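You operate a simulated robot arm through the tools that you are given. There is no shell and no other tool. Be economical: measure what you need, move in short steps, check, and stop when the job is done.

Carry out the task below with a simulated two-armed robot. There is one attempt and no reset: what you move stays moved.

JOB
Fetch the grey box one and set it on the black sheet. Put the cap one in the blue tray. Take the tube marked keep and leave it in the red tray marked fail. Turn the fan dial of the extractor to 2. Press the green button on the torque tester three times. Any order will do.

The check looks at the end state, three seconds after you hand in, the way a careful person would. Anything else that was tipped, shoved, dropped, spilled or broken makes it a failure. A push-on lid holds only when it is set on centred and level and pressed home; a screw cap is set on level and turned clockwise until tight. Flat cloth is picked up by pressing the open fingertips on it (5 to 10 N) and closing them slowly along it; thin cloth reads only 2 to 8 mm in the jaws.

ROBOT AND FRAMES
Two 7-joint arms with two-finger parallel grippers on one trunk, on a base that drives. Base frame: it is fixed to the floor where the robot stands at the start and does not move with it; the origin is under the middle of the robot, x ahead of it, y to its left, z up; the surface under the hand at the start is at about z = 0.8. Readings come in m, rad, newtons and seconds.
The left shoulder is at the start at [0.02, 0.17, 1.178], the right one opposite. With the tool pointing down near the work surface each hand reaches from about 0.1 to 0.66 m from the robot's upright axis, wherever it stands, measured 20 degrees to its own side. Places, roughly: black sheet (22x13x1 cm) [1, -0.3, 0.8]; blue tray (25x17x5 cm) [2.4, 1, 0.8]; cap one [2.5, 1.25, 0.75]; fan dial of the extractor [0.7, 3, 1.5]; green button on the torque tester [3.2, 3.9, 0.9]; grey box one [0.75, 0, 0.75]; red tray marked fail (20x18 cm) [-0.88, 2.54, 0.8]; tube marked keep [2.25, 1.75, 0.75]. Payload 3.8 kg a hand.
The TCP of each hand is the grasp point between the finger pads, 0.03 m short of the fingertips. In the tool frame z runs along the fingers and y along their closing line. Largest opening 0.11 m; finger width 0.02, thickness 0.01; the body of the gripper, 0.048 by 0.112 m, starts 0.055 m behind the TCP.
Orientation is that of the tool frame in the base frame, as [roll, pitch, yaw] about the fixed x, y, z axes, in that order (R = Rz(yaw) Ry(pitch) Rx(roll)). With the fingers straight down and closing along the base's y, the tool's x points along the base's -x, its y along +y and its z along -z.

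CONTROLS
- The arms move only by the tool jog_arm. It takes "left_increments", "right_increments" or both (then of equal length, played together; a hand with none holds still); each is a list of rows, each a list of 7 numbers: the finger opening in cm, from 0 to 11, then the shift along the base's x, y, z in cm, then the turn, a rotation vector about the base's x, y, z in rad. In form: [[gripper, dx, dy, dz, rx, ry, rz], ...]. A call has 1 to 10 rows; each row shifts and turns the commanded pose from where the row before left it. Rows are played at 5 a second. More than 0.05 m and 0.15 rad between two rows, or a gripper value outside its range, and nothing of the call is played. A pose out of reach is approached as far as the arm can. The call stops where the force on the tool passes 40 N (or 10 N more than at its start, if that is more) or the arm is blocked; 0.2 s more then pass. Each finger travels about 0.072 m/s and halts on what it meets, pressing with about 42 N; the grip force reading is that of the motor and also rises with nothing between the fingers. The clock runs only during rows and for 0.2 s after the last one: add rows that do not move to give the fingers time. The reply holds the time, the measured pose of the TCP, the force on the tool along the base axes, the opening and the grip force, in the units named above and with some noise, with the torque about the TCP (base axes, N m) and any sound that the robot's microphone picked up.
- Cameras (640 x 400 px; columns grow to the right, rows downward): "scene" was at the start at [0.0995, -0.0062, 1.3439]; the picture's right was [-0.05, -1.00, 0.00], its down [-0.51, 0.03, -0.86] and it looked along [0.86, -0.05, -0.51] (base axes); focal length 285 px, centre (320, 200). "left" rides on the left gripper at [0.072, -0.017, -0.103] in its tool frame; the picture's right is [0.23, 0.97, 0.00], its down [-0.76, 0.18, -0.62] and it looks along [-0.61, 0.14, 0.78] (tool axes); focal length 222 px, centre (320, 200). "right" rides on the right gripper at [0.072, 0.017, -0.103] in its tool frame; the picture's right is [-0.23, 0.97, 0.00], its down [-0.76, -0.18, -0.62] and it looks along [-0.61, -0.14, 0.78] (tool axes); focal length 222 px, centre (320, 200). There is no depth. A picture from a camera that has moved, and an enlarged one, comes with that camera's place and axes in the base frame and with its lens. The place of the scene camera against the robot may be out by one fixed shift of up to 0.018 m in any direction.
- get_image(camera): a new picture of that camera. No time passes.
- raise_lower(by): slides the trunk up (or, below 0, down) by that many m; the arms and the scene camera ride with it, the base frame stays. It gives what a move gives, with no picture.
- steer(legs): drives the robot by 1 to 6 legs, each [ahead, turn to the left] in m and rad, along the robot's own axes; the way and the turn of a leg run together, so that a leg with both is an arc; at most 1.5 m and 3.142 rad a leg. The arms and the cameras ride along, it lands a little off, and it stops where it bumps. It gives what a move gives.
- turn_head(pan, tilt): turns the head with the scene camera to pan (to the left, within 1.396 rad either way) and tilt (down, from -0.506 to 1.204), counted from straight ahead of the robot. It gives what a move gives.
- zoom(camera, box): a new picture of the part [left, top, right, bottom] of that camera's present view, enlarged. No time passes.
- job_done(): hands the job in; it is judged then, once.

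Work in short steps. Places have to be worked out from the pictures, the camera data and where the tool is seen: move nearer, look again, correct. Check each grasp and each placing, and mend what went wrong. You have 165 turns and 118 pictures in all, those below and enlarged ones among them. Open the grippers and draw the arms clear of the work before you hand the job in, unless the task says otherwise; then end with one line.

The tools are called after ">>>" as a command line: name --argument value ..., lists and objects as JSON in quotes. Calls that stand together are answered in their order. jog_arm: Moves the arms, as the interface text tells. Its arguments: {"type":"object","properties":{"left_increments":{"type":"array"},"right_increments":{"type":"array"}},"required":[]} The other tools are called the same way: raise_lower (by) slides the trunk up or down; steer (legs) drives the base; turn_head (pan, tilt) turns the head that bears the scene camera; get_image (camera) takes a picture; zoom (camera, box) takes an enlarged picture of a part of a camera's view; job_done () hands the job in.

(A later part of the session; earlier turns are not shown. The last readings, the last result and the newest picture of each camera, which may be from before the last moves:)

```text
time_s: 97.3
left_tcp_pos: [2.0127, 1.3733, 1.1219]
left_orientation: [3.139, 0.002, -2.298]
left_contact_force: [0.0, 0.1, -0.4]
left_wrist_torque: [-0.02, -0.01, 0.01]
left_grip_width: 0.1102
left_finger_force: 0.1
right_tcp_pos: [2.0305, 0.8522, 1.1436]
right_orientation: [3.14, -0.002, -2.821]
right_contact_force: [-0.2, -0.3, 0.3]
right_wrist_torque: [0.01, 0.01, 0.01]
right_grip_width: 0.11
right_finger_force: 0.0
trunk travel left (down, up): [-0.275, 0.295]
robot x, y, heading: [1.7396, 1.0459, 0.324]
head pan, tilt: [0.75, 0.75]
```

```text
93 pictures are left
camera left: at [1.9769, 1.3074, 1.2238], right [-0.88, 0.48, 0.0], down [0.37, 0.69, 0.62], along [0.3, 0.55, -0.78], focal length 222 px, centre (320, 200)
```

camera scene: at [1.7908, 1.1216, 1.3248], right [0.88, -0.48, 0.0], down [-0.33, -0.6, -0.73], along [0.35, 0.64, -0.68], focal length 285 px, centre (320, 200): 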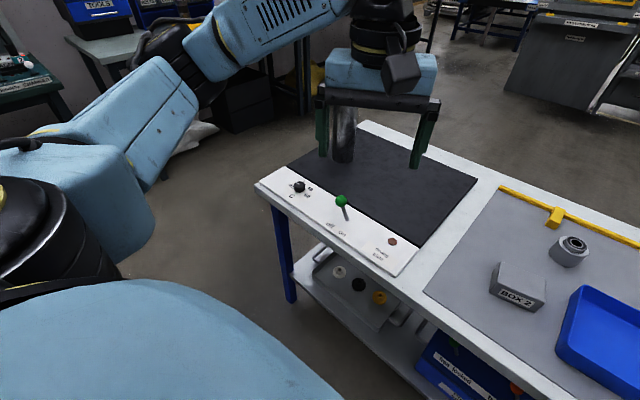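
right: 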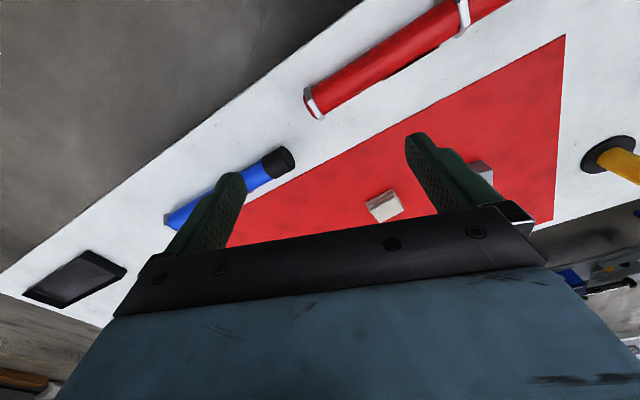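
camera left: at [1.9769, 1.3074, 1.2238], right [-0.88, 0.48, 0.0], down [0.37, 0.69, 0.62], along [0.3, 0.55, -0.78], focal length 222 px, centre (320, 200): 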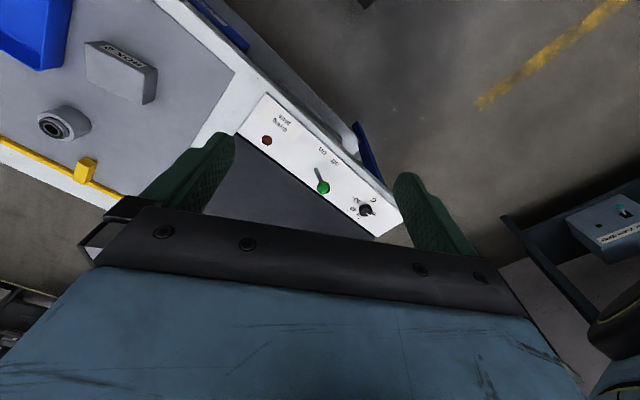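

The cap candidate is the ringed grey cylinder next to BOX 2, and a dark standing cylinder on the drying plate could be the tube. I'll move the left hand out of the way and zoom in on both.

>>> turn_head --pan 0.0 --tilt 0.75

>>> zoom --camera "scene" --box '[280, 130, 520, 280]'

>>> jog_arm --left_increments '[[11, -1.2, -3.6, 0, 0, 0, 0], [11, -1.2, -3.6, 0, 0, 0, 0], [11, -1.2, -3.6, 0, 0, 0, 0]]'

>>> turn_head --pan 0.75 --tilt 0.6

>>> get_image --camera "scene"

```text
time_s: 98.4
left_tcp_pos: [2.0131, 1.372, 1.1217]
left_orientation: [-3.141, 0.001, -2.299]
left_contact_force: [-0.6, 0.5, -0.3]
left_wrist_torque: [0.04, -0.01, 0.0]
left_grip_width: 0.11
left_finger_force: 0.1
right_tcp_pos: [2.0306, 0.8516, 1.1433]
right_orientation: [-3.141, 0.0, -2.823]
right_contact_force: [-0.1, 0.4, 0.9]
right_wrist_torque: [-0.03, 0.0, -0.03]
right_grip_width: 0.1099
right_finger_force: 0.0
trunk travel left (down, up): [-0.275, 0.295]
robot x, y, heading: [1.7398, 1.0428, 0.323]
head pan, tilt: [0.0, 0.75]
```

```text
2.67 times, centred on (400, 205) of scene
camera zoom: at [1.8296, 1.075, 1.3248], right [0.31, -0.95, 0.0], down [-0.65, -0.21, -0.73], along [0.69, 0.23, -0.68], focal length 759 px, centre (107, 187)
```

zoom: 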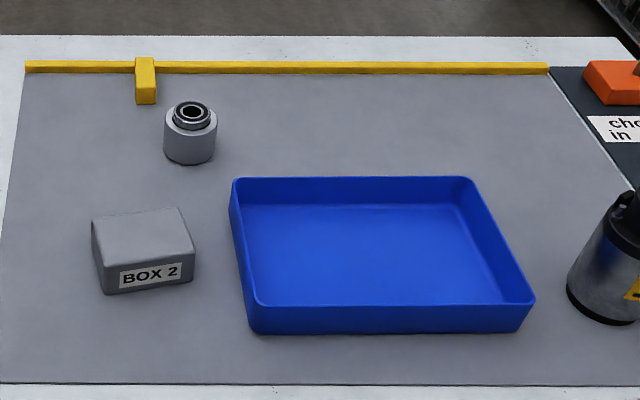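

```text
time_s: 99.2
left_tcp_pos: [1.976, 1.2647, 1.1198]
left_orientation: [3.139, 0.002, -2.297]
left_contact_force: [0.2, -0.8, -0.3]
left_wrist_torque: [-0.04, 0.02, 0.02]
left_grip_width: 0.11
left_finger_force: 0.2
right_tcp_pos: [2.0299, 0.8498, 1.143]
right_orientation: [3.138, 0.001, -2.822]
right_contact_force: [-0.8, -0.1, -0.2]
right_wrist_torque: [0.06, 0.01, 0.0]
right_grip_width: 0.11
right_finger_force: 0.2
trunk travel left (down, up): [-0.275, 0.295]
robot x, y, heading: [1.7444, 1.0418, 0.32]
head pan, tilt: [0.0, 0.75]
```

```text
time_s: 100.3
left_tcp_pos: [1.9754, 1.2669, 1.1204]
left_orientation: [3.14, 0.001, -2.299]
left_contact_force: [-0.3, 0.0, 1.0]
left_wrist_torque: [0.0, 0.01, -0.01]
left_grip_width: 0.1101
left_finger_force: 0.1
right_tcp_pos: [2.0299, 0.8516, 1.1431]
right_orientation: [-3.141, 0.0, -2.823]
right_contact_force: [-0.6, -0.3, 0.4]
right_wrist_torque: [0.01, -0.02, 0.02]
right_grip_width: 0.11
right_finger_force: 0.1
trunk travel left (down, up): [-0.275, 0.295]
robot x, y, heading: [1.7449, 1.0422, 0.323]
head pan, tilt: [0.75, 0.6]
```

```text
91 pictures are left
camera scene: at [1.7934, 1.1264, 1.3377], right [0.88, -0.48, 0.0], down [-0.27, -0.5, -0.82], along [0.4, 0.72, -0.57], focal length 285 px, centre (320, 200)
```

scene: 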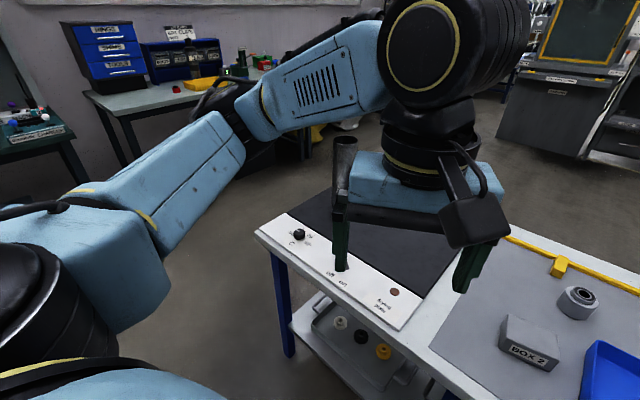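

The cap is at about (2.44, 1.20), beyond easy reach; the tray centre is near (2.36, 0.98). I'll edge 6.5 cm closer and turn right 0.45 rad so that both lie on the left arm's best side.

>>> steer --legs '[[0.065, 0], [0, -0.45]]'

>>> turn_head --pan 0.35 --tilt 0.75

>>> get_image --camera "scene"

```text
time_s: 102.6
left_tcp_pos: [2.1108, 1.167, 1.1194]
left_orientation: [3.14, 0.001, -2.745]
left_contact_force: [0.2, -0.7, 0.1]
left_wrist_torque: [0.01, -0.02, 0.02]
left_grip_width: 0.1101
left_finger_force: 0.0
right_tcp_pos: [1.9825, 0.766, 1.1438]
right_orientation: [3.141, 0.002, 3.015]
right_contact_force: [-0.1, 0.3, -0.1]
right_wrist_torque: [0.04, -0.03, 0.0]
right_grip_width: 0.11
right_finger_force: 0.0
trunk travel left (down, up): [-0.275, 0.295]
robot x, y, heading: [1.8047, 1.0647, -0.13]
head pan, tilt: [0.75, 0.6]
```

```text
time_s: 103.5
left_tcp_pos: [2.1117, 1.1659, 1.1189]
left_orientation: [3.14, 0.002, -2.747]
left_contact_force: [-0.8, -0.4, -0.3]
left_wrist_torque: [0.01, 0.04, -0.01]
left_grip_width: 0.1099
left_finger_force: 0.0
right_tcp_pos: [1.9829, 0.7669, 1.1434]
right_orientation: [3.141, 0.0, 3.015]
right_contact_force: [-0.5, 1.1, -0.6]
right_wrist_torque: [-0.02, -0.01, -0.01]
right_grip_width: 0.1101
right_finger_force: 0.1
trunk travel left (down, up): [-0.275, 0.295]
robot x, y, heading: [1.8095, 1.0646, -0.128]
head pan, tilt: [0.351, 0.75]
```

```text
90 pictures are left
camera scene: at [1.8956, 1.0789, 1.3249], right [0.22, -0.97, 0.0], down [-0.66, -0.15, -0.73], along [0.71, 0.16, -0.68], focal length 285 px, centre (320, 200)
```

scene: 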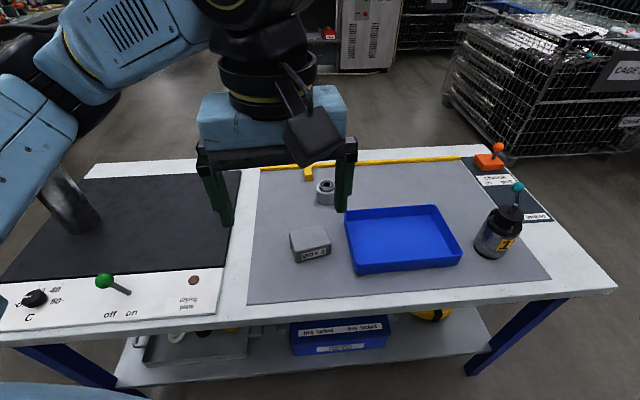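

I'll extend the left hand to just short of the cap at z≈1.02 and look through its camera.

>>> jog_arm --left_increments '[[11, 3.4, 0.5, -1.2, 0, 0, 0], [11, 3.4, 0.5, -1.2, 0, 0, 0], [11, 3.4, 0.5, -1.2, 0, 0, 0], [11, 3.4, 0.5, -1.2, 0, 0, 0], [11, 3.4, 0.5, -1.2, 0, 0, 0], [11, 3.4, 0.5, -1.2, 0, 0, 0], [11, 3.4, 0.5, -1.2, 0, 0, 0], [11, 3.4, 0.5, -1.2, 0, 0, 0]]'

>>> get_image --camera "left"

```text
time_s: 105.3
left_tcp_pos: [2.3838, 1.2045, 1.022]
left_orientation: [3.141, 0.0, -2.746]
left_contact_force: [0.6, 0.6, -0.1]
left_wrist_torque: [0.01, 0.0, -0.01]
left_grip_width: 0.1101
left_finger_force: 0.1
right_tcp_pos: [1.9833, 0.7669, 1.1431]
right_orientation: [3.14, 0.0, 3.015]
right_contact_force: [0.3, -0.5, 0.3]
right_wrist_torque: [0.01, 0.03, 0.02]
right_grip_width: 0.1101
right_finger_force: 0.1
trunk travel left (down, up): [-0.275, 0.295]
robot x, y, heading: [1.8062, 1.065, -0.124]
head pan, tilt: [0.351, 0.75]
```

```text
89 pictures are left
camera left: at [2.3245, 1.162, 1.1242], right [-0.59, 0.81, 0.0], down [0.63, 0.46, 0.62], along [0.51, 0.37, -0.78], focal length 222 px, centre (320, 200)
```

left: 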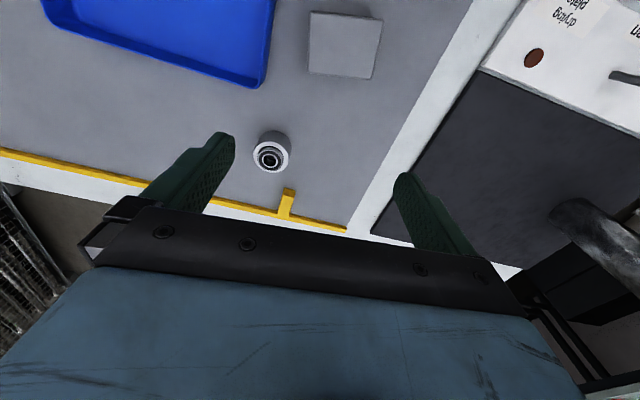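

The cap seems to be at roughly (2.46–2.49, 1.19). I'll move 6 cm farther and lower to triangulate.

>>> jog_arm --left_increments '[[11, 3, -0.6, -2, 0, 0, 0], [11, 3, -0.6, -2, 0, 0, 0], [11, 0, 0, -2, 0, 0, 0]]'

>>> get_image --camera "left"

```text
time_s: 106.1
left_tcp_pos: [2.4455, 1.1924, 0.9616]
left_orientation: [3.141, 0.001, -2.748]
left_contact_force: [0.8, 0.1, -0.1]
left_wrist_torque: [0.01, -0.01, -0.02]
left_grip_width: 0.1101
left_finger_force: 0.1
right_tcp_pos: [1.9829, 0.7671, 1.1426]
right_orientation: [3.14, 0.0, 3.013]
right_contact_force: [-0.1, -0.3, -0.7]
right_wrist_torque: [-0.01, 0.0, 0.02]
right_grip_width: 0.1099
right_finger_force: 0.0
trunk travel left (down, up): [-0.275, 0.295]
robot x, y, heading: [1.8051, 1.0637, -0.129]
head pan, tilt: [0.351, 0.75]
```

```text
88 pictures are left
camera left: at [2.3847, 1.1502, 1.0645], right [-0.58, 0.81, 0.0], down [0.63, 0.46, 0.62], along [0.51, 0.37, -0.78], focal length 222 px, centre (320, 200)
```

left: 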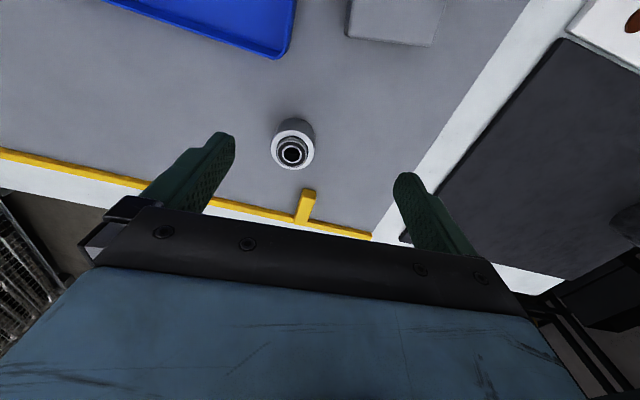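

The cap's at about (2.492, 1.192), top z≈0.83. I'll move above it and see whether the reach suffices.

>>> jog_arm --left_increments '[[11, 2.4, 0, 0, 0, 0, 0], [11, 2.2, 0, -2, 0, 0, 0], [11, 0, 0, -2, 0, 0, 0], [11, 0, 0, -2, 0, 0, 0]]'

>>> get_image --camera "left"

```text
time_s: 107.1
left_tcp_pos: [2.4659, 1.1988, 0.9118]
left_orientation: [3.141, 0.002, -2.746]
left_contact_force: [0.4, 0.1, -0.3]
left_wrist_torque: [-0.01, 0.01, -0.01]
left_grip_width: 0.1099
left_finger_force: 0.0
left hand out of reach, approached as far as the arm can: row 2
right_tcp_pos: [1.982, 0.7679, 1.144]
right_orientation: [-3.141, -0.001, 3.014]
right_contact_force: [-0.2, 0.1, 0.3]
right_wrist_torque: [-0.02, 0.03, -0.03]
right_grip_width: 0.1102
right_finger_force: 0.1
trunk travel left (down, up): [-0.275, 0.295]
robot x, y, heading: [1.8014, 1.0651, -0.123]
head pan, tilt: [0.351, 0.75]
```

```text
87 pictures are left
camera left: at [2.4053, 1.1555, 1.0143], right [-0.58, 0.81, 0.0], down [0.63, 0.46, 0.62], along [0.51, 0.37, -0.78], focal length 222 px, centre (320, 200)
```

left: 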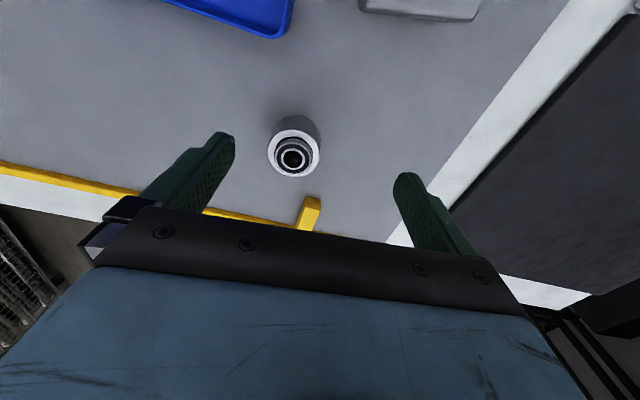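

Cap fixed at (2.493, 1.191); I'm 2.7 cm short. I'll tilt the fingers outward 0.25 rad about their closing line to gain reach, then shift over the cap.

>>> jog_arm --left_increments '[[11, 0, 0, 0, 0.048, -0.115, 0], [11, 0, 0, 0, 0.048, -0.115, 0], [11, 1.4, -0.4, 0, 0, 0, 0], [11, 1.3, -0.4, 0, 0, 0, 0], [11, 0, 0, 0, 0, 0, 0]]'

```text
time_s: 108.3
left_tcp_pos: [2.5008, 1.1904, 0.9082]
left_orientation: [-3.141, 0.252, -2.744]
left_contact_force: [-0.4, -0.1, 0.9]
left_wrist_torque: [-0.02, -0.03, 0.0]
left_grip_width: 0.1101
left_finger_force: 0.0
left hand out of reach, approached as far as the arm can: row 1, 2, 3, 4
right_tcp_pos: [1.9823, 0.767, 1.1428]
right_orientation: [3.141, 0.0, 3.015]
right_contact_force: [-0.2, -1.3, 0.1]
right_wrist_torque: [0.01, -0.03, 0.04]
right_grip_width: 0.1098
right_finger_force: 0.0
trunk travel left (down, up): [-0.275, 0.295]
robot x, y, heading: [1.8048, 1.0667, -0.126]
head pan, tilt: [0.351, 0.75]
```

Reached. Now I'll correct by −0.8 cm in x and descend to z≈0.838 around the cap, then look before closing.

>>> jog_arm --left_increments '[[11, -0.8, 0, -2.5, 0, 0, 0], [11, 0, 0, -2, 0, 0, 0], [11, 0, 0, -1.5, 0, 0, 0], [11, 0, 0, -0.8, 0, 0, 0]]'

>>> get_image --camera "left"

```text
time_s: 109.3
left_tcp_pos: [2.4881, 1.1921, 0.8386]
left_orientation: [-3.141, 0.25, -2.747]
left_contact_force: [-0.6, 0.5, -0.5]
left_wrist_torque: [-0.04, 0.02, 0.03]
left_grip_width: 0.1102
left_finger_force: 0.0
left hand out of reach, approached as far as the arm can: row 4
right_tcp_pos: [1.9822, 0.7682, 1.1432]
right_orientation: [-3.141, -0.001, 3.013]
right_contact_force: [0.1, 0.4, 0.0]
right_wrist_torque: [0.01, 0.0, -0.02]
right_grip_width: 0.1101
right_finger_force: 0.2
trunk travel left (down, up): [-0.275, 0.295]
robot x, y, heading: [1.8033, 1.0638, -0.126]
head pan, tilt: [0.351, 0.75]
```

```text
86 pictures are left
camera left: at [2.4061, 1.1393, 0.9203], right [-0.58, 0.81, -0.06], down [0.47, 0.39, 0.79], along [0.67, 0.43, -0.61], focal length 222 px, centre (320, 200)
```

left: 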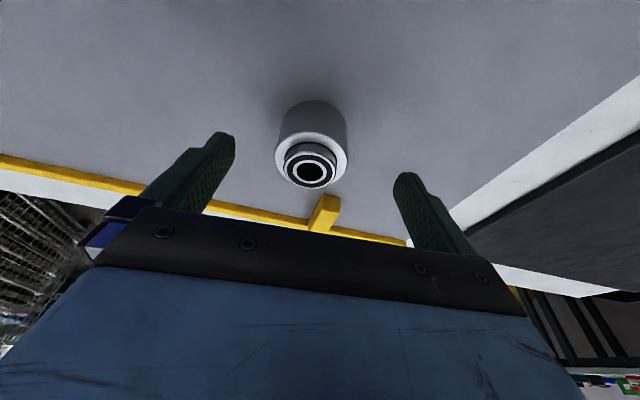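

Laterally centred, but the fingertips (z≈0.81) only cover the cap's top. I'll go down 1.2 cm more and close.

>>> jog_arm --left_increments '[[11, 0, 0, -0.6, 0, 0, 0], [11, 0, 0, -0.6, 0, 0, 0], [11, 0, 0, 0, 0, 0, 0]]'

```text
time_s: 110.1
left_tcp_pos: [2.4857, 1.1913, 0.8282]
left_orientation: [3.138, 0.252, -2.745]
left_contact_force: [0.5, -0.4, -0.1]
left_wrist_torque: [-0.02, 0.01, 0.04]
left_grip_width: 0.1102
left_finger_force: 0.1
right_tcp_pos: [1.9819, 0.7671, 1.1438]
right_orientation: [3.141, 0.0, 3.014]
right_contact_force: [0.2, -0.9, -0.3]
right_wrist_torque: [0.01, -0.01, 0.01]
right_grip_width: 0.1097
right_finger_force: 0.1
trunk travel left (down, up): [-0.275, 0.295]
robot x, y, heading: [1.8058, 1.0649, -0.132]
head pan, tilt: [0.351, 0.75]
```

No contact with the table. Closing on the cap now.

>>> jog_arm --left_increments '[[7, 0, 0, 0, 0, 0, 0], [3, 0, 0, 0, 0, 0, 0], [2, 0, 0, 0, 0, 0, 0], [2, 0, 0, 0, 0, 0, 0], [2, 0, 0, 0, 0, 0, 0]]'

>>> get_image --camera "left"

```text
time_s: 111.3
left_tcp_pos: [2.4868, 1.1916, 0.8275]
left_orientation: [3.14, 0.251, -2.745]
left_contact_force: [1.0, 0.1, -0.3]
left_wrist_torque: [0.0, 0.01, 0.0]
left_grip_width: 0.0201
left_finger_force: 0.1
right_tcp_pos: [1.9811, 0.7672, 1.143]
right_orientation: [3.141, 0.0, 3.015]
right_contact_force: [-0.1, 0.2, -0.1]
right_wrist_torque: [0.0, 0.02, 0.04]
right_grip_width: 0.11
right_finger_force: 0.0
trunk travel left (down, up): [-0.275, 0.295]
robot x, y, heading: [1.8088, 1.0667, -0.118]
head pan, tilt: [0.351, 0.75]
```

```text
85 pictures are left
camera left: at [2.404, 1.1395, 0.9092], right [-0.58, 0.81, -0.06], down [0.47, 0.39, 0.79], along [0.67, 0.43, -0.61], focal length 222 px, centre (320, 200)
```

left: 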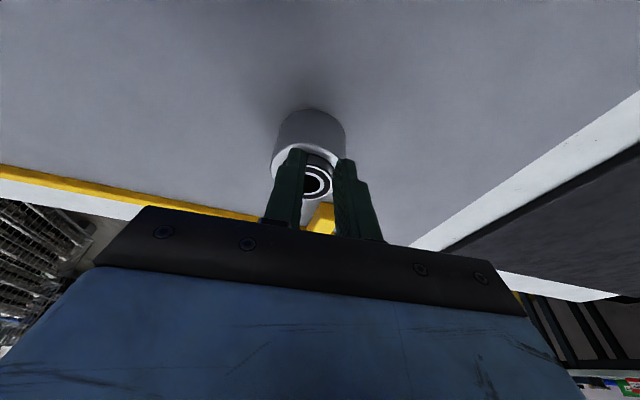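

The fingers closed above it: triangulating again gives cap top z≈0.80 (table ≈0.76) at about (2.514, 1.199). I'll raise and open, then drive 3.5 cm nearer, since the table edge is also farther than I assumed.

>>> jog_arm --left_increments '[[2, 0, 0, 2.5, 0, 0, 0], [2, 0, 0, 2.5, 0, 0, 0], [6, -2, 0, 2, 0, 0, 0], [11, -2, 0, 0, 0, 0, 0], [11, 0, 0, 0, 0, 0, 0]]'

>>> steer --legs '[[0.035, 0]]'

>>> get_image --camera "left"

```text
time_s: 112.5
left_tcp_pos: [2.4458, 1.1919, 0.899]
left_orientation: [3.138, 0.251, -2.743]
left_contact_force: [0.3, 0.1, 0.7]
left_wrist_torque: [-0.02, 0.01, 0.01]
left_grip_width: 0.1102
left_finger_force: 0.0
right_tcp_pos: [1.9811, 0.7662, 1.1431]
right_orientation: [-3.141, -0.002, 3.015]
right_contact_force: [-0.3, -0.9, -1.0]
right_wrist_torque: [-0.02, -0.03, 0.03]
right_grip_width: 0.1099
right_finger_force: 0.1
trunk travel left (down, up): [-0.275, 0.295]
robot x, y, heading: [1.809, 1.0665, -0.129]
head pan, tilt: [0.351, 0.75]
```

```text
time_s: 113.3
left_tcp_pos: [2.4818, 1.1872, 0.8979]
left_orientation: [3.141, 0.249, -2.745]
left_contact_force: [-0.1, -0.1, -0.3]
left_wrist_torque: [0.0, 0.0, -0.01]
left_grip_width: 0.1098
left_finger_force: 0.1
right_tcp_pos: [2.0169, 0.7621, 1.1426]
right_orientation: [3.141, -0.002, 3.015]
right_contact_force: [0.6, -0.8, 0.0]
right_wrist_torque: [-0.01, 0.01, -0.01]
right_grip_width: 0.11
right_finger_force: 0.0
trunk travel left (down, up): [-0.275, 0.295]
robot x, y, heading: [1.839, 1.0595, -0.127]
head pan, tilt: [0.351, 0.75]
```

```text
84 pictures are left
camera left: at [2.4002, 1.1345, 0.9798], right [-0.58, 0.81, -0.05], down [0.47, 0.39, 0.79], along [0.67, 0.43, -0.61], focal length 222 px, centre (320, 200)
```

left: 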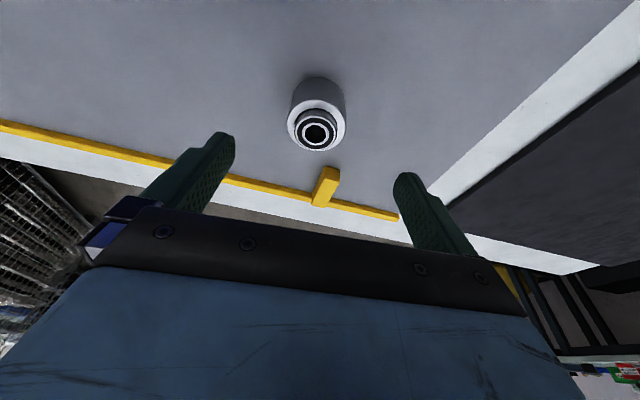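

Confirmed: cap at (2.514, 1.200), top 0.80. I'll shift (+2.6, +1.0) cm and descend to z≈0.803.

>>> jog_arm --left_increments '[[11, 1.3, 0.5, -1, 0, 0, 0], [11, 1.3, 0.5, -1, 0, 0, 0], [11, 0, 0, -2.5, 0, 0, 0], [11, 0, 0, -2.5, 0, 0, 0], [11, 0, 0, -1.5, 0, 0, 0], [11, 0, 0, -1.0, 0, 0, 0], [11, 0, 0, 0, 0, 0, 0]]'

>>> get_image --camera "left"

```text
time_s: 114.9
left_tcp_pos: [2.5074, 1.1963, 0.8036]
left_orientation: [3.141, 0.25, -2.746]
left_contact_force: [0.3, 0.1, 0.1]
left_wrist_torque: [0.01, 0.01, -0.01]
left_grip_width: 0.1097
left_finger_force: 0.0
right_tcp_pos: [2.0155, 0.7626, 1.1433]
right_orientation: [3.141, -0.001, 3.016]
right_contact_force: [-0.7, -0.1, -0.5]
right_wrist_torque: [0.01, 0.01, -0.02]
right_grip_width: 0.1099
right_finger_force: 0.1
trunk travel left (down, up): [-0.275, 0.295]
robot x, y, heading: [1.8366, 1.0621, -0.126]
head pan, tilt: [0.351, 0.75]
```

```text
83 pictures are left
camera left: at [2.4251, 1.1447, 0.885], right [-0.58, 0.81, -0.06], down [0.47, 0.39, 0.79], along [0.67, 0.43, -0.61], focal length 222 px, centre (320, 200)
```

left: 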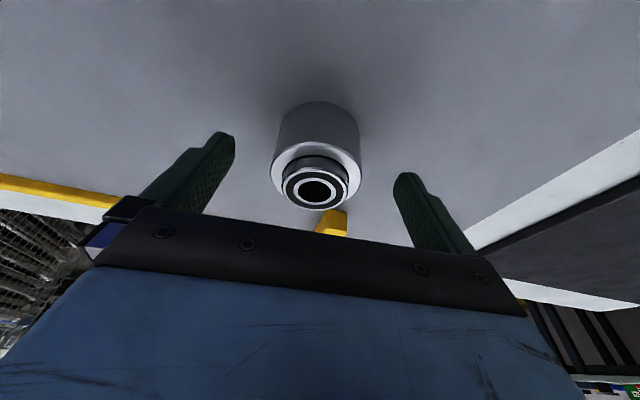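

The cap now sits properly between the fingers. Closing.

>>> jog_arm --left_increments '[[7, 0, 0, 0, 0, 0, 0], [3, 0, 0, 0, 0, 0, 0], [2, 0, 0, 0, 0, 0, 0], [2, 0, 0, 0, 0, 0, 0], [2, 0, 0, 0, 0, 0, 0]]'

```text
time_s: 116.1
left_tcp_pos: [2.5081, 1.1959, 0.8033]
left_orientation: [-3.142, 0.25, -2.746]
left_contact_force: [0.6, -0.2, 0.2]
left_wrist_torque: [-0.09, -0.01, 0.02]
left_grip_width: 0.0587
left_finger_force: 41.7
right_tcp_pos: [2.0157, 0.7623, 1.1429]
right_orientation: [-3.141, 0.001, 3.014]
right_contact_force: [1.0, 0.1, 0.2]
right_wrist_torque: [0.0, 0.0, 0.01]
right_grip_width: 0.11
right_finger_force: 0.1
trunk travel left (down, up): [-0.275, 0.295]
robot x, y, heading: [1.8414, 1.0626, -0.128]
head pan, tilt: [0.351, 0.75]
```

Gripped (5.9 cm). I'll lift 11 cm and move over toward the tray, then look.

>>> jog_arm --left_increments '[[2, 0, 0, 3, 0, 0, 0], [2, -0.5, 0, 4, 0, 0, 0], [2, -1, 0, 4, 0, 0, 0], [2, -2, -3, 0, 0, 0, 0], [2, -2, -3.5, 0, 0, 0, 0], [2, -2, -4, 0, 0, 0, 0], [2, -2, -4, 0, 0, 0, 0], [2, -2, -4, 0, 0, 0, 0], [2, -1, -4, 0, 0, 0, 0]]'

>>> get_image --camera "left"

>>> get_image --camera "scene"

```text
time_s: 118.1
left_tcp_pos: [2.3925, 0.9898, 0.905]
left_orientation: [3.117, 0.263, -2.725]
left_contact_force: [-0.4, -0.3, -2.2]
left_wrist_torque: [0.01, -0.01, 0.0]
left_grip_width: 0.0588
left_finger_force: 41.9
right_tcp_pos: [2.0167, 0.7616, 1.1429]
right_orientation: [3.139, 0.001, 3.015]
right_contact_force: [0.5, 0.0, -0.7]
right_wrist_torque: [0.03, -0.02, -0.05]
right_grip_width: 0.11
right_finger_force: 0.1
trunk travel left (down, up): [-0.275, 0.295]
robot x, y, heading: [1.8437, 1.0607, -0.128]
head pan, tilt: [0.351, 0.75]
```

```text
82 pictures are left
camera left: at [2.3108, 0.9327, 0.9847], right [-0.6, 0.8, -0.04], down [0.46, 0.38, 0.8], along [0.66, 0.47, -0.59], focal length 222 px, centre (320, 200)
```

left: 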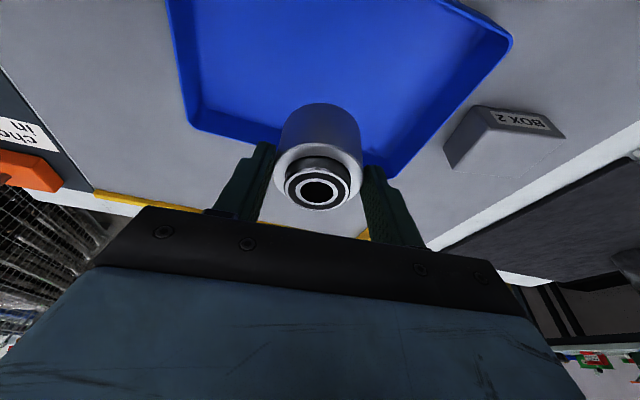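

```text
81 pictures are left
camera scene: at [1.9297, 1.0733, 1.3248], right [0.22, -0.98, 0.0], down [-0.67, -0.15, -0.73], along [0.71, 0.16, -0.68], focal length 285 px, centre (320, 200)
```

scene: 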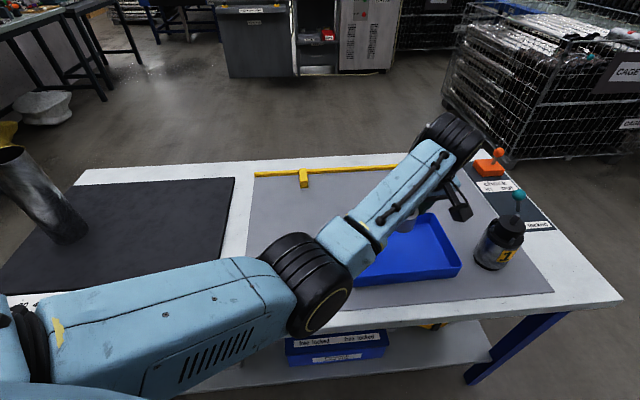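

The tray centre works out to about (2.377, 0.964). I'll shift by (−2.0, −2.6) cm and lower until just above its floor.

>>> jog_arm --left_increments '[[2, -1, -1.3, 0, 0, 0, 0], [2, -1, -1.3, 0, 0, 0, 0], [2, 0, 0, -3, 0, 0, 0], [2, 0, 0, -3, 0, 0, 0], [2, 0, 0, -2.2, 0, 0, 0], [2, 0, 0, -0.6, 0, 0, 0], [2, 0, 0, 0, 0, 0, 0]]'

>>> get_image --camera "left"

```text
time_s: 119.9
left_tcp_pos: [2.3895, 0.9786, 0.8314]
left_orientation: [3.125, 0.288, -2.701]
left_contact_force: [0.2, -0.3, -2.6]
left_wrist_torque: [-0.02, 0.05, -0.01]
left_grip_width: 0.0588
left_finger_force: 42.2
right_tcp_pos: [2.0165, 0.7625, 1.1432]
right_orientation: [3.141, -0.002, 3.013]
right_contact_force: [-0.2, 0.9, 0.1]
right_wrist_torque: [-0.03, 0.03, -0.01]
right_grip_width: 0.1099
right_finger_force: 0.0
trunk travel left (down, up): [-0.275, 0.295]
robot x, y, heading: [1.838, 1.0558, -0.13]
head pan, tilt: [0.351, 0.75]
stopped in row 7 (left hand): the arm was blocked; the commanded pose is now the measured one
```

```text
80 pictures are left
camera left: at [2.3082, 0.9202, 0.909], right [-0.62, 0.79, -0.05], down [0.43, 0.39, 0.82], along [0.66, 0.48, -0.58], focal length 222 px, centre (320, 200)
```

left: 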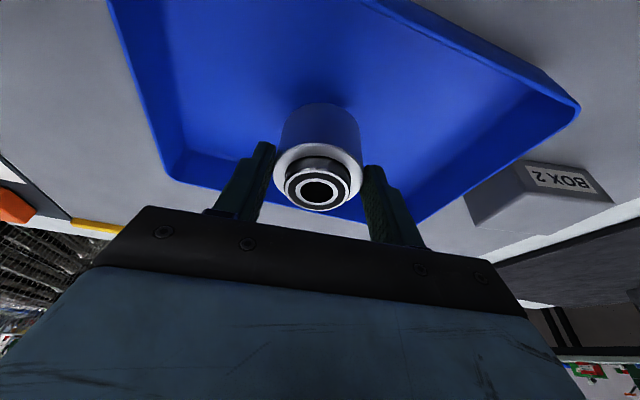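

The arm got blocked before reaching the floor, with little tool force. I'll check the elbow in the scene view.

>>> turn_head --pan 0.2 --tilt 0.95

>>> get_image --camera "scene"

```text
time_s: 120.7
left_tcp_pos: [2.3893, 0.9782, 0.8313]
left_orientation: [3.128, 0.289, -2.703]
left_contact_force: [0.7, -0.2, -2.2]
left_wrist_torque: [0.01, 0.04, -0.01]
left_grip_width: 0.0586
left_finger_force: 42.3
right_tcp_pos: [2.0168, 0.7629, 1.1439]
right_orientation: [3.141, 0.0, 3.013]
right_contact_force: [0.0, -0.2, 0.3]
right_wrist_torque: [-0.01, 0.0, 0.0]
right_grip_width: 0.1097
right_finger_force: 0.0
trunk travel left (down, up): [-0.275, 0.295]
robot x, y, heading: [1.8413, 1.0595, -0.131]
head pan, tilt: [0.201, 0.949]
```

```text
79 pictures are left
camera scene: at [1.9217, 1.0614, 1.3093], right [0.07, -1.0, 0.0], down [-0.81, -0.06, -0.58], along [0.58, 0.04, -0.81], focal length 285 px, centre (320, 200)
```

scene: 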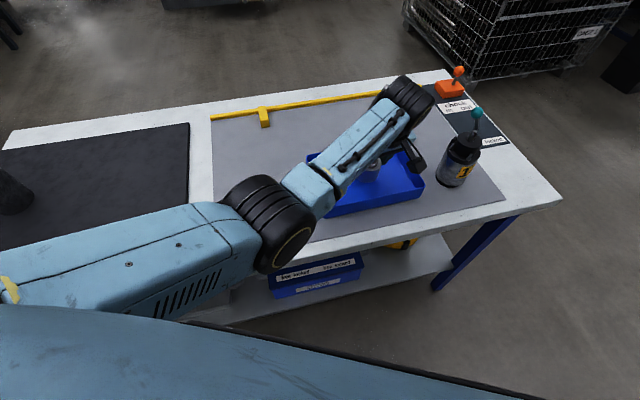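

The elbow hangs low near the table edge, which probably blocks it. I'll raise the trunk 0.18 m (hand goes up with it) and lower the hand again.

>>> raise_lower --by 0.18

>>> get_image --camera "scene"

```text
time_s: 122.7
left_tcp_pos: [2.3896, 0.9785, 1.01]
left_orientation: [3.126, 0.288, -2.701]
left_contact_force: [-0.5, -0.4, -3.0]
left_wrist_torque: [-0.04, 0.01, 0.03]
left_grip_width: 0.0587
left_finger_force: 42.3
right_tcp_pos: [2.0156, 0.7612, 1.3236]
right_orientation: [3.141, 0.0, 3.013]
right_contact_force: [-0.2, -0.2, 0.2]
right_wrist_torque: [0.03, 0.0, 0.02]
right_grip_width: 0.1099
right_finger_force: 0.0
trunk travel left (down, up): [-0.455, 0.115]
robot x, y, heading: [1.8408, 1.0612, -0.125]
head pan, tilt: [0.201, 0.949]
```

```text
78 pictures are left
camera scene: at [1.9218, 1.0613, 1.4892], right [0.07, -1.0, 0.0], down [-0.81, -0.06, -0.58], along [0.58, 0.04, -0.81], focal length 285 px, centre (320, 200)
```

scene: 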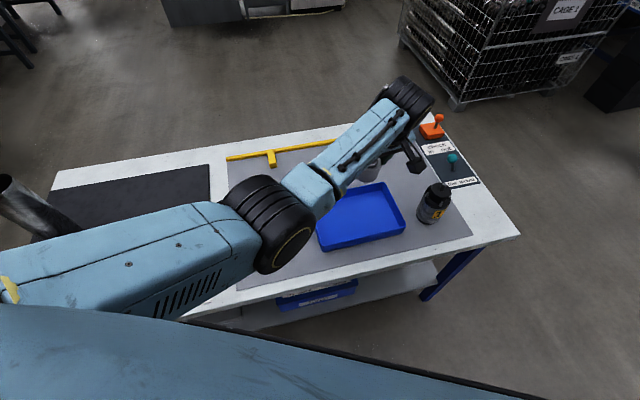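

Nothing on the table moved. I'll restore the tilt, shift to the tray's centre and lower in steps.

>>> jog_arm --left_increments '[[2, -0.9, -0.9, 0, -0.015, 0.037, -0.04], [2, -0.8, -0.8, -2, 0, 0, 0], [2, 0, 0, -3, 0, 0, 0], [2, 0, 0, -3, 0, 0, 0], [2, 0, 0, -3, 0, 0, 0], [2, 0, 0, -3, 0, 0, 0], [2, 0, 0, -3, 0, 0, 0], [2, 0, 0, -1.5, 0, 0, 0], [2, 0, 0, 0, 0, 0, 0]]'

>>> get_image --camera "left"

```text
time_s: 124.7
left_tcp_pos: [2.3784, 0.975, 0.9091]
left_orientation: [3.124, 0.259, -2.729]
left_contact_force: [-0.4, -0.4, -2.8]
left_wrist_torque: [0.0, 0.05, 0.0]
left_grip_width: 0.0588
left_finger_force: 42.1
left hand out of reach, approached as far as the arm can: row 5, 6, 7, 8
right_tcp_pos: [2.0158, 0.7628, 1.3235]
right_orientation: [-3.141, 0.0, 3.015]
right_contact_force: [0.0, 0.2, 0.0]
right_wrist_torque: [0.01, 0.0, 0.04]
right_grip_width: 0.1101
right_finger_force: 0.1
trunk travel left (down, up): [-0.455, 0.115]
robot x, y, heading: [1.8407, 1.0613, -0.126]
head pan, tilt: [0.201, 0.949]
```

```text
77 pictures are left
camera left: at [2.2987, 0.919, 0.988], right [-0.6, 0.8, -0.04], down [0.46, 0.38, 0.8], along [0.66, 0.46, -0.6], focal length 222 px, centre (320, 200)
```

left: 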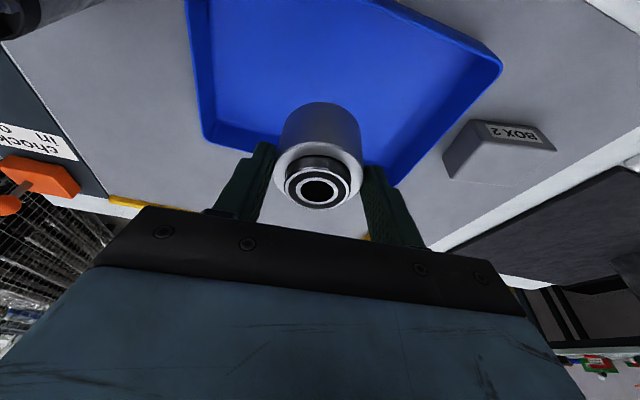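

A joint limit stops the tilted tool this close in. The cap was reachable far out, so I'll raise the hand, back off 12 cm, turn right 0.3, and bring the trunk back down.

>>> jog_arm --left_increments '[[2, 0, 0, 4, 0, 0, 0], [2, 0, 0, 4, 0, 0, 0], [2, 0, 0, 4, 0, 0, 0]]'

>>> steer --legs '[[-0.12, 0], [0, -0.3]]'

>>> raise_lower --by -0.13

```text
time_s: 125.5
left_tcp_pos: [2.3675, 0.9613, 1.0253]
left_orientation: [3.126, 0.244, -2.747]
left_contact_force: [0.3, -1.0, -3.9]
left_wrist_torque: [0.01, 0.02, 0.0]
left_grip_width: 0.0589
left_finger_force: 41.9
right_tcp_pos: [2.0152, 0.7618, 1.3241]
right_orientation: [3.14, 0.0, 3.014]
right_contact_force: [-0.9, -0.2, 0.5]
right_wrist_torque: [0.03, -0.01, -0.03]
right_grip_width: 0.1099
right_finger_force: 0.0
trunk travel left (down, up): [-0.455, 0.115]
robot x, y, heading: [1.8392, 1.0633, -0.13]
head pan, tilt: [0.201, 0.949]
```

```text
time_s: 127.7
left_tcp_pos: [2.1948, 0.8221, 1.025]
left_orientation: [3.127, 0.246, -3.049]
left_contact_force: [-1.0, 0.8, -1.2]
left_wrist_torque: [0.02, 0.02, -0.02]
left_grip_width: 0.059
left_finger_force: 42.1
right_tcp_pos: [1.7993, 0.7382, 1.3229]
right_orientation: [3.138, 0.0, 2.709]
right_contact_force: [0.5, -0.1, 0.2]
right_wrist_torque: [0.03, -0.02, -0.02]
right_grip_width: 0.1101
right_finger_force: 0.0
trunk travel left (down, up): [-0.455, 0.115]
robot x, y, heading: [1.7194, 1.0768, -0.423]
head pan, tilt: [0.201, 0.949]
```

```text
time_s: 129.2
left_tcp_pos: [2.1956, 0.8226, 0.894]
left_orientation: [3.127, 0.245, -3.049]
left_contact_force: [0.1, 0.2, -2.5]
left_wrist_torque: [-0.02, 0.03, 0.02]
left_grip_width: 0.0588
left_finger_force: 42.0
right_tcp_pos: [1.7992, 0.74, 1.1955]
right_orientation: [3.141, 0.0, 2.712]
right_contact_force: [-0.5, 0.8, -0.1]
right_wrist_torque: [-0.03, -0.04, 0.0]
right_grip_width: 0.1104
right_finger_force: 0.0
trunk travel left (down, up): [-0.325, 0.245]
robot x, y, heading: [1.7202, 1.0766, -0.428]
head pan, tilt: [0.201, 0.949]
```

Now I'll move over the tray centre at this height.

>>> jog_arm --left_increments '[[2, 2.95, 2.35, 0.5, 0, 0, 0], [2, 2.95, 2.35, 0, 0, 0, 0], [2, 2.95, 2.35, 0, 0, 0, 0], [2, 2.95, 2.35, 0, 0, 0, 0], [2, 2.95, 2.35, 0, 0, 0, 0], [2, 2.95, 2.35, 0, 0, 0, 0], [2, 0, 0, -2, 0, 0, 0]]'

>>> get_image --camera "left"

```text
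time_s: 130.8
left_tcp_pos: [2.3726, 0.963, 0.8781]
left_orientation: [3.13, 0.245, -3.05]
left_contact_force: [0.5, -0.1, -2.8]
left_wrist_torque: [-0.01, 0.03, 0.02]
left_grip_width: 0.0589
left_finger_force: 42.0
right_tcp_pos: [1.8, 0.7386, 1.1934]
right_orientation: [-3.141, 0.0, 2.711]
right_contact_force: [0.1, 0.0, -0.9]
right_wrist_torque: [-0.02, -0.01, 0.02]
right_grip_width: 0.11
right_finger_force: 0.0
trunk travel left (down, up): [-0.325, 0.245]
robot x, y, heading: [1.7219, 1.0752, -0.436]
head pan, tilt: [0.201, 0.949]
```

```text
76 pictures are left
camera left: at [2.279, 0.9364, 0.9604], right [-0.31, 0.95, -0.04], down [0.57, 0.22, 0.79], along [0.76, 0.22, -0.61], focal length 222 px, centre (320, 200)
```

left: 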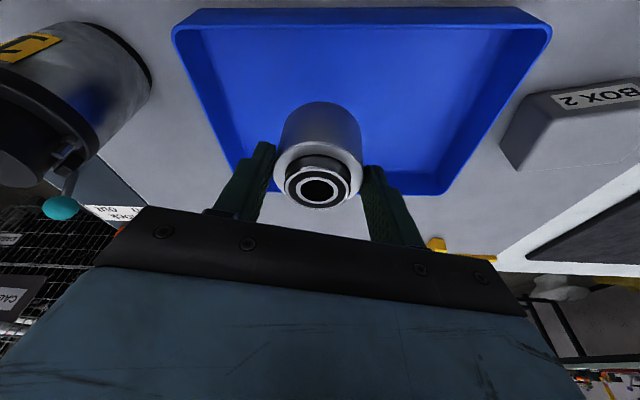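

The cap is centred over the tray. Lowering to just above its floor.

>>> jog_arm --left_increments '[[2, 0, 0, -2, 0, 0, 0], [2, 0, 0, -2, 0, 0, 0], [2, 0, 0, -1.6, 0, 0, 0], [2, 0, 0, -0.7, 0, 0, 0], [2, 0, 0, 0, 0, 0, 0]]'

```text
time_s: 132.1
left_tcp_pos: [2.3665, 0.9686, 0.8181]
left_orientation: [3.129, 0.246, -3.05]
left_contact_force: [-0.8, -0.9, -3.3]
left_wrist_torque: [-0.02, 0.06, 0.01]
left_grip_width: 0.0591
left_finger_force: 42.0
left hand out of reach, approached as far as the arm can: row 3
right_tcp_pos: [1.8008, 0.7391, 1.1923]
right_orientation: [-3.139, 0.0, 2.711]
right_contact_force: [-0.2, -0.8, -0.5]
right_wrist_torque: [-0.02, 0.01, -0.03]
right_grip_width: 0.1097
right_finger_force: 0.1
trunk travel left (down, up): [-0.325, 0.245]
robot x, y, heading: [1.7202, 1.0767, -0.433]
head pan, tilt: [0.201, 0.949]
```

Near the reach limit but fine. I'll ease back a little in x while lowering the last centimetre.

>>> jog_arm --left_increments '[[2, -0.4, -0.2, -0.4, 0, 0, 0], [2, -0.3, -0.1, -0.3, 0, 0, 0], [2, 0, 0, -0.2, 0, 0, 0], [2, 0, 0, 0, 0, 0, 0]]'

```text
time_s: 133.1
left_tcp_pos: [2.3605, 0.9658, 0.8093]
left_orientation: [3.128, 0.245, -3.051]
left_contact_force: [1.1, 0.2, -2.7]
left_wrist_torque: [-0.02, 0.06, 0.0]
left_grip_width: 0.0587
left_finger_force: 41.8
right_tcp_pos: [1.8002, 0.7381, 1.1935]
right_orientation: [3.141, 0.001, 2.711]
right_contact_force: [0.8, 0.5, -0.6]
right_wrist_torque: [0.02, 0.03, 0.03]
right_grip_width: 0.1101
right_finger_force: 0.1
trunk travel left (down, up): [-0.325, 0.245]
robot x, y, heading: [1.7209, 1.0738, -0.435]
head pan, tilt: [0.201, 0.949]
```

>>> jog_arm --left_increments '[[2, 0, 0, -0.2, 0, 0, 0], [2, 0, 0, -0.2, 0, 0, 0], [2, 0, 0, 0, 0, 0, 0]]'

```text
time_s: 133.8
left_tcp_pos: [2.3619, 0.9644, 0.8089]
left_orientation: [3.131, 0.25, -3.05]
left_contact_force: [2.2, 0.9, 10.5]
left_wrist_torque: [-0.33, -0.29, 0.09]
left_grip_width: 0.0588
left_finger_force: 42.0
right_tcp_pos: [1.7994, 0.7393, 1.194]
right_orientation: [-3.141, 0.001, 2.711]
right_contact_force: [0.2, 0.5, 0.1]
right_wrist_torque: [0.01, 0.03, 0.0]
right_grip_width: 0.1101
right_finger_force: 0.1
trunk travel left (down, up): [-0.325, 0.245]
robot x, y, heading: [1.721, 1.0744, -0.429]
head pan, tilt: [0.201, 0.949]
```

Contact with the tray floor (10 N). I'll release and retreat along the tool's axis.

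>>> jog_arm --left_increments '[[2, 0, 0, 0.2, 0, 0, 0], [7.5, 0, 0, 0, 0, 0, 0], [9.5, 0, 0, 0, 0, 0, 0], [9.5, 0, 0, 0, 0, 0, 0], [9.5, -0.7, 0, 3, 0, 0, 0], [9.5, -0.8, 0, 3, 0, 0, 0], [9.5, -1, 0, 4, 0, 0, 0], [9.5, -1, 0, 4, 0, 0, 0], [9.5, -1, 0, 4, 0, 0, 0]]'

>>> get_image --camera "left"

>>> get_image --camera "scene"

```text
time_s: 135.8
left_tcp_pos: [2.3139, 0.9648, 0.9884]
left_orientation: [3.129, 0.243, -3.049]
left_contact_force: [-0.9, -0.1, -0.8]
left_wrist_torque: [-0.01, -0.01, -0.04]
left_grip_width: 0.0951
left_finger_force: 0.0
right_tcp_pos: [1.7995, 0.7385, 1.193]
right_orientation: [-3.141, 0.002, 2.71]
right_contact_force: [0.3, 0.2, -0.2]
right_wrist_torque: [0.0, -0.01, 0.0]
right_grip_width: 0.1097
right_finger_force: 0.0
trunk travel left (down, up): [-0.325, 0.245]
robot x, y, heading: [1.7191, 1.075, -0.429]
head pan, tilt: [0.201, 0.949]
```

```text
75 pictures are left
camera left: at [2.2214, 0.9377, 1.0699], right [-0.31, 0.95, -0.04], down [0.57, 0.22, 0.79], along [0.76, 0.22, -0.61], focal length 222 px, centre (320, 200)
```

left: 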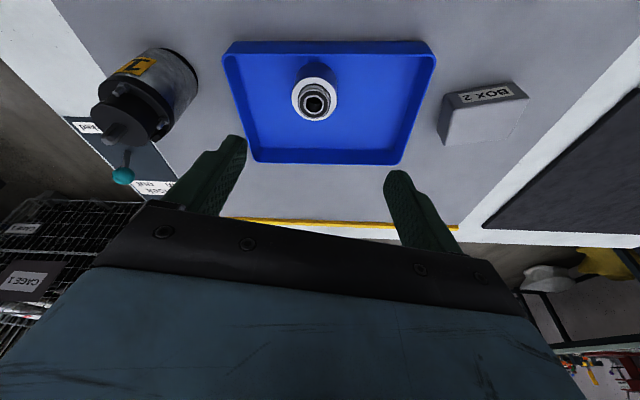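

```text
74 pictures are left
camera scene: at [1.7988, 1.0487, 1.3593], right [-0.23, -0.97, 0.0], down [-0.79, 0.19, -0.58], along [0.57, -0.13, -0.81], focal length 285 px, centre (320, 200)
```

scene: 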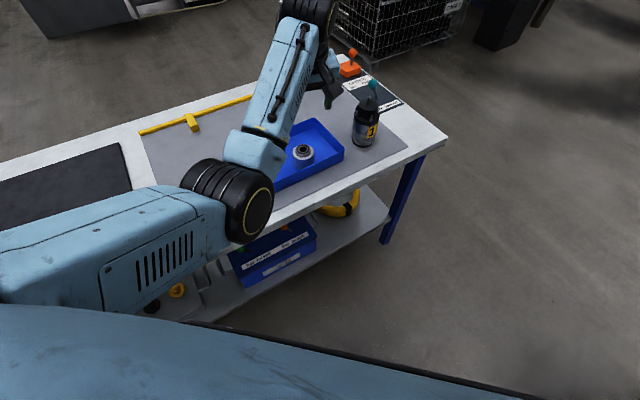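

The cap stands in the blue tray and nothing else moved. Next I'll level and retract the left arm, then drive round to the table's left end to see the tube.

>>> jog_arm --left_increments '[[9.5, -3.5, 1.5, 3, -0.011, 0.122, 0], [9.5, -3.5, 1.5, 3, -0.011, 0.122, 0], [9.5, -3.5, 1.5, 3, 0, 0, 0], [9.5, -3.5, 1.5, 3, 0, 0, 0], [9.5, -3.5, 1.5, 3, 0, 0, 0], [9.5, -3.5, 1.5, 0, 0, 0, 0]]'

>>> steer --legs '[[-0.25, 0], [0, 2.325], [1.0, 0], [0, -1.57]]'

>>> turn_head --pan -0.6 --tilt 0.5

>>> get_image --camera "scene"

```text
time_s: 137.2
left_tcp_pos: [2.322, 0.9915, 1.0453]
left_orientation: [3.127, 0.001, -3.051]
left_contact_force: [0.1, -0.3, 0.9]
left_wrist_torque: [-0.01, 0.0, -0.02]
left_grip_width: 0.0951
left_finger_force: 0.0
left hand out of reach, approached as far as the arm can: row 1, 2, 3, 4, 5, 6
right_tcp_pos: [1.7984, 0.7396, 1.1941]
right_orientation: [-3.141, 0.0, 2.71]
right_contact_force: [-0.2, -0.2, -0.7]
right_wrist_torque: [0.0, 0.03, 0.02]
right_grip_width: 0.11
right_finger_force: 0.2
trunk travel left (down, up): [-0.325, 0.245]
robot x, y, heading: [1.7204, 1.0718, -0.432]
head pan, tilt: [0.201, 0.949]
```

```text
time_s: 153.3
left_tcp_pos: [1.6092, 2.4941, 1.0452]
left_orientation: [3.129, -0.001, -2.246]
left_contact_force: [-0.7, -0.2, 0.5]
left_wrist_torque: [0.0, 0.0, 0.04]
left_grip_width: 0.095
left_finger_force: 0.1
right_tcp_pos: [1.4301, 1.943, 1.1939]
right_orientation: [3.141, 0.0, -2.769]
right_contact_force: [0.1, -0.5, -0.4]
right_wrist_torque: [0.03, 0.01, 0.03]
right_grip_width: 0.1101
right_finger_force: 0.1
trunk travel left (down, up): [-0.325, 0.245]
robot x, y, heading: [1.1301, 2.1212, 0.371]
head pan, tilt: [0.201, 0.949]
```

```text
time_s: 154.4
left_tcp_pos: [1.6103, 2.4947, 1.045]
left_orientation: [3.127, 0.001, -2.247]
left_contact_force: [0.1, -0.1, 0.2]
left_wrist_torque: [0.01, 0.01, 0.02]
left_grip_width: 0.0951
left_finger_force: 0.0
right_tcp_pos: [1.4294, 1.9445, 1.1926]
right_orientation: [-3.141, 0.002, -2.768]
right_contact_force: [0.0, 0.2, -0.1]
right_wrist_torque: [0.02, -0.01, 0.0]
right_grip_width: 0.1101
right_finger_force: 0.2
trunk travel left (down, up): [-0.325, 0.245]
robot x, y, heading: [1.1318, 2.1176, 0.369]
head pan, tilt: [-0.6, 0.499]
```

```text
73 pictures are left
camera scene: at [1.2287, 2.1059, 1.3968], right [-0.22, -0.97, 0.0], down [-0.47, 0.11, -0.88], along [0.86, -0.2, -0.48], focal length 285 px, centre (320, 200)
```

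scene: 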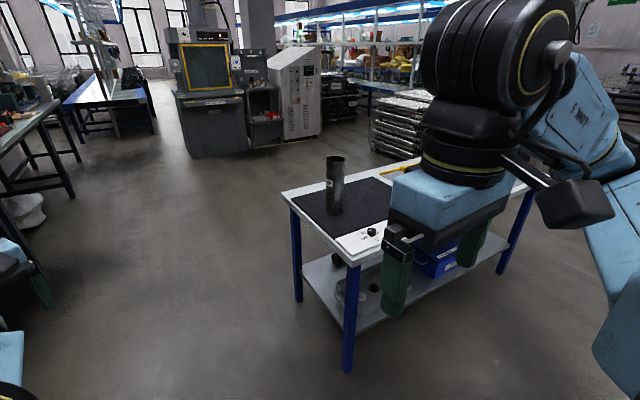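

The dark tube stands near the table's left end at about (2.26, 1.80), ~20 cm tall. I'll zoom in to read its label.

>>> zoom --camera "scene" --box '[290, 145, 386, 225]'

```text
5.00 times, centred on (338, 185) of scene
camera zoom: at [1.2287, 2.1059, 1.3968], right [-0.22, -0.97, 0.0], down [-0.47, 0.11, -0.88], along [0.86, -0.2, -0.48], focal length 1423 px, centre (230, 275)
```

zoom: 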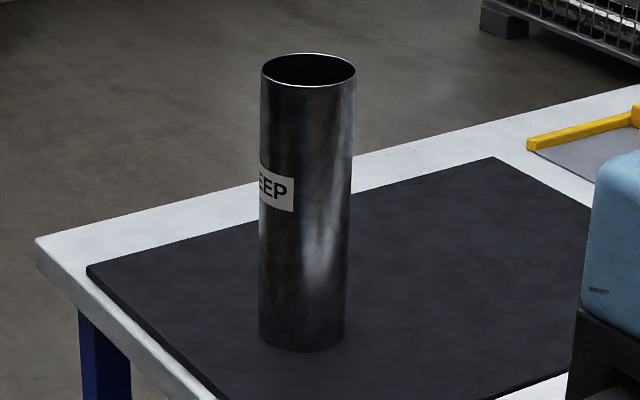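

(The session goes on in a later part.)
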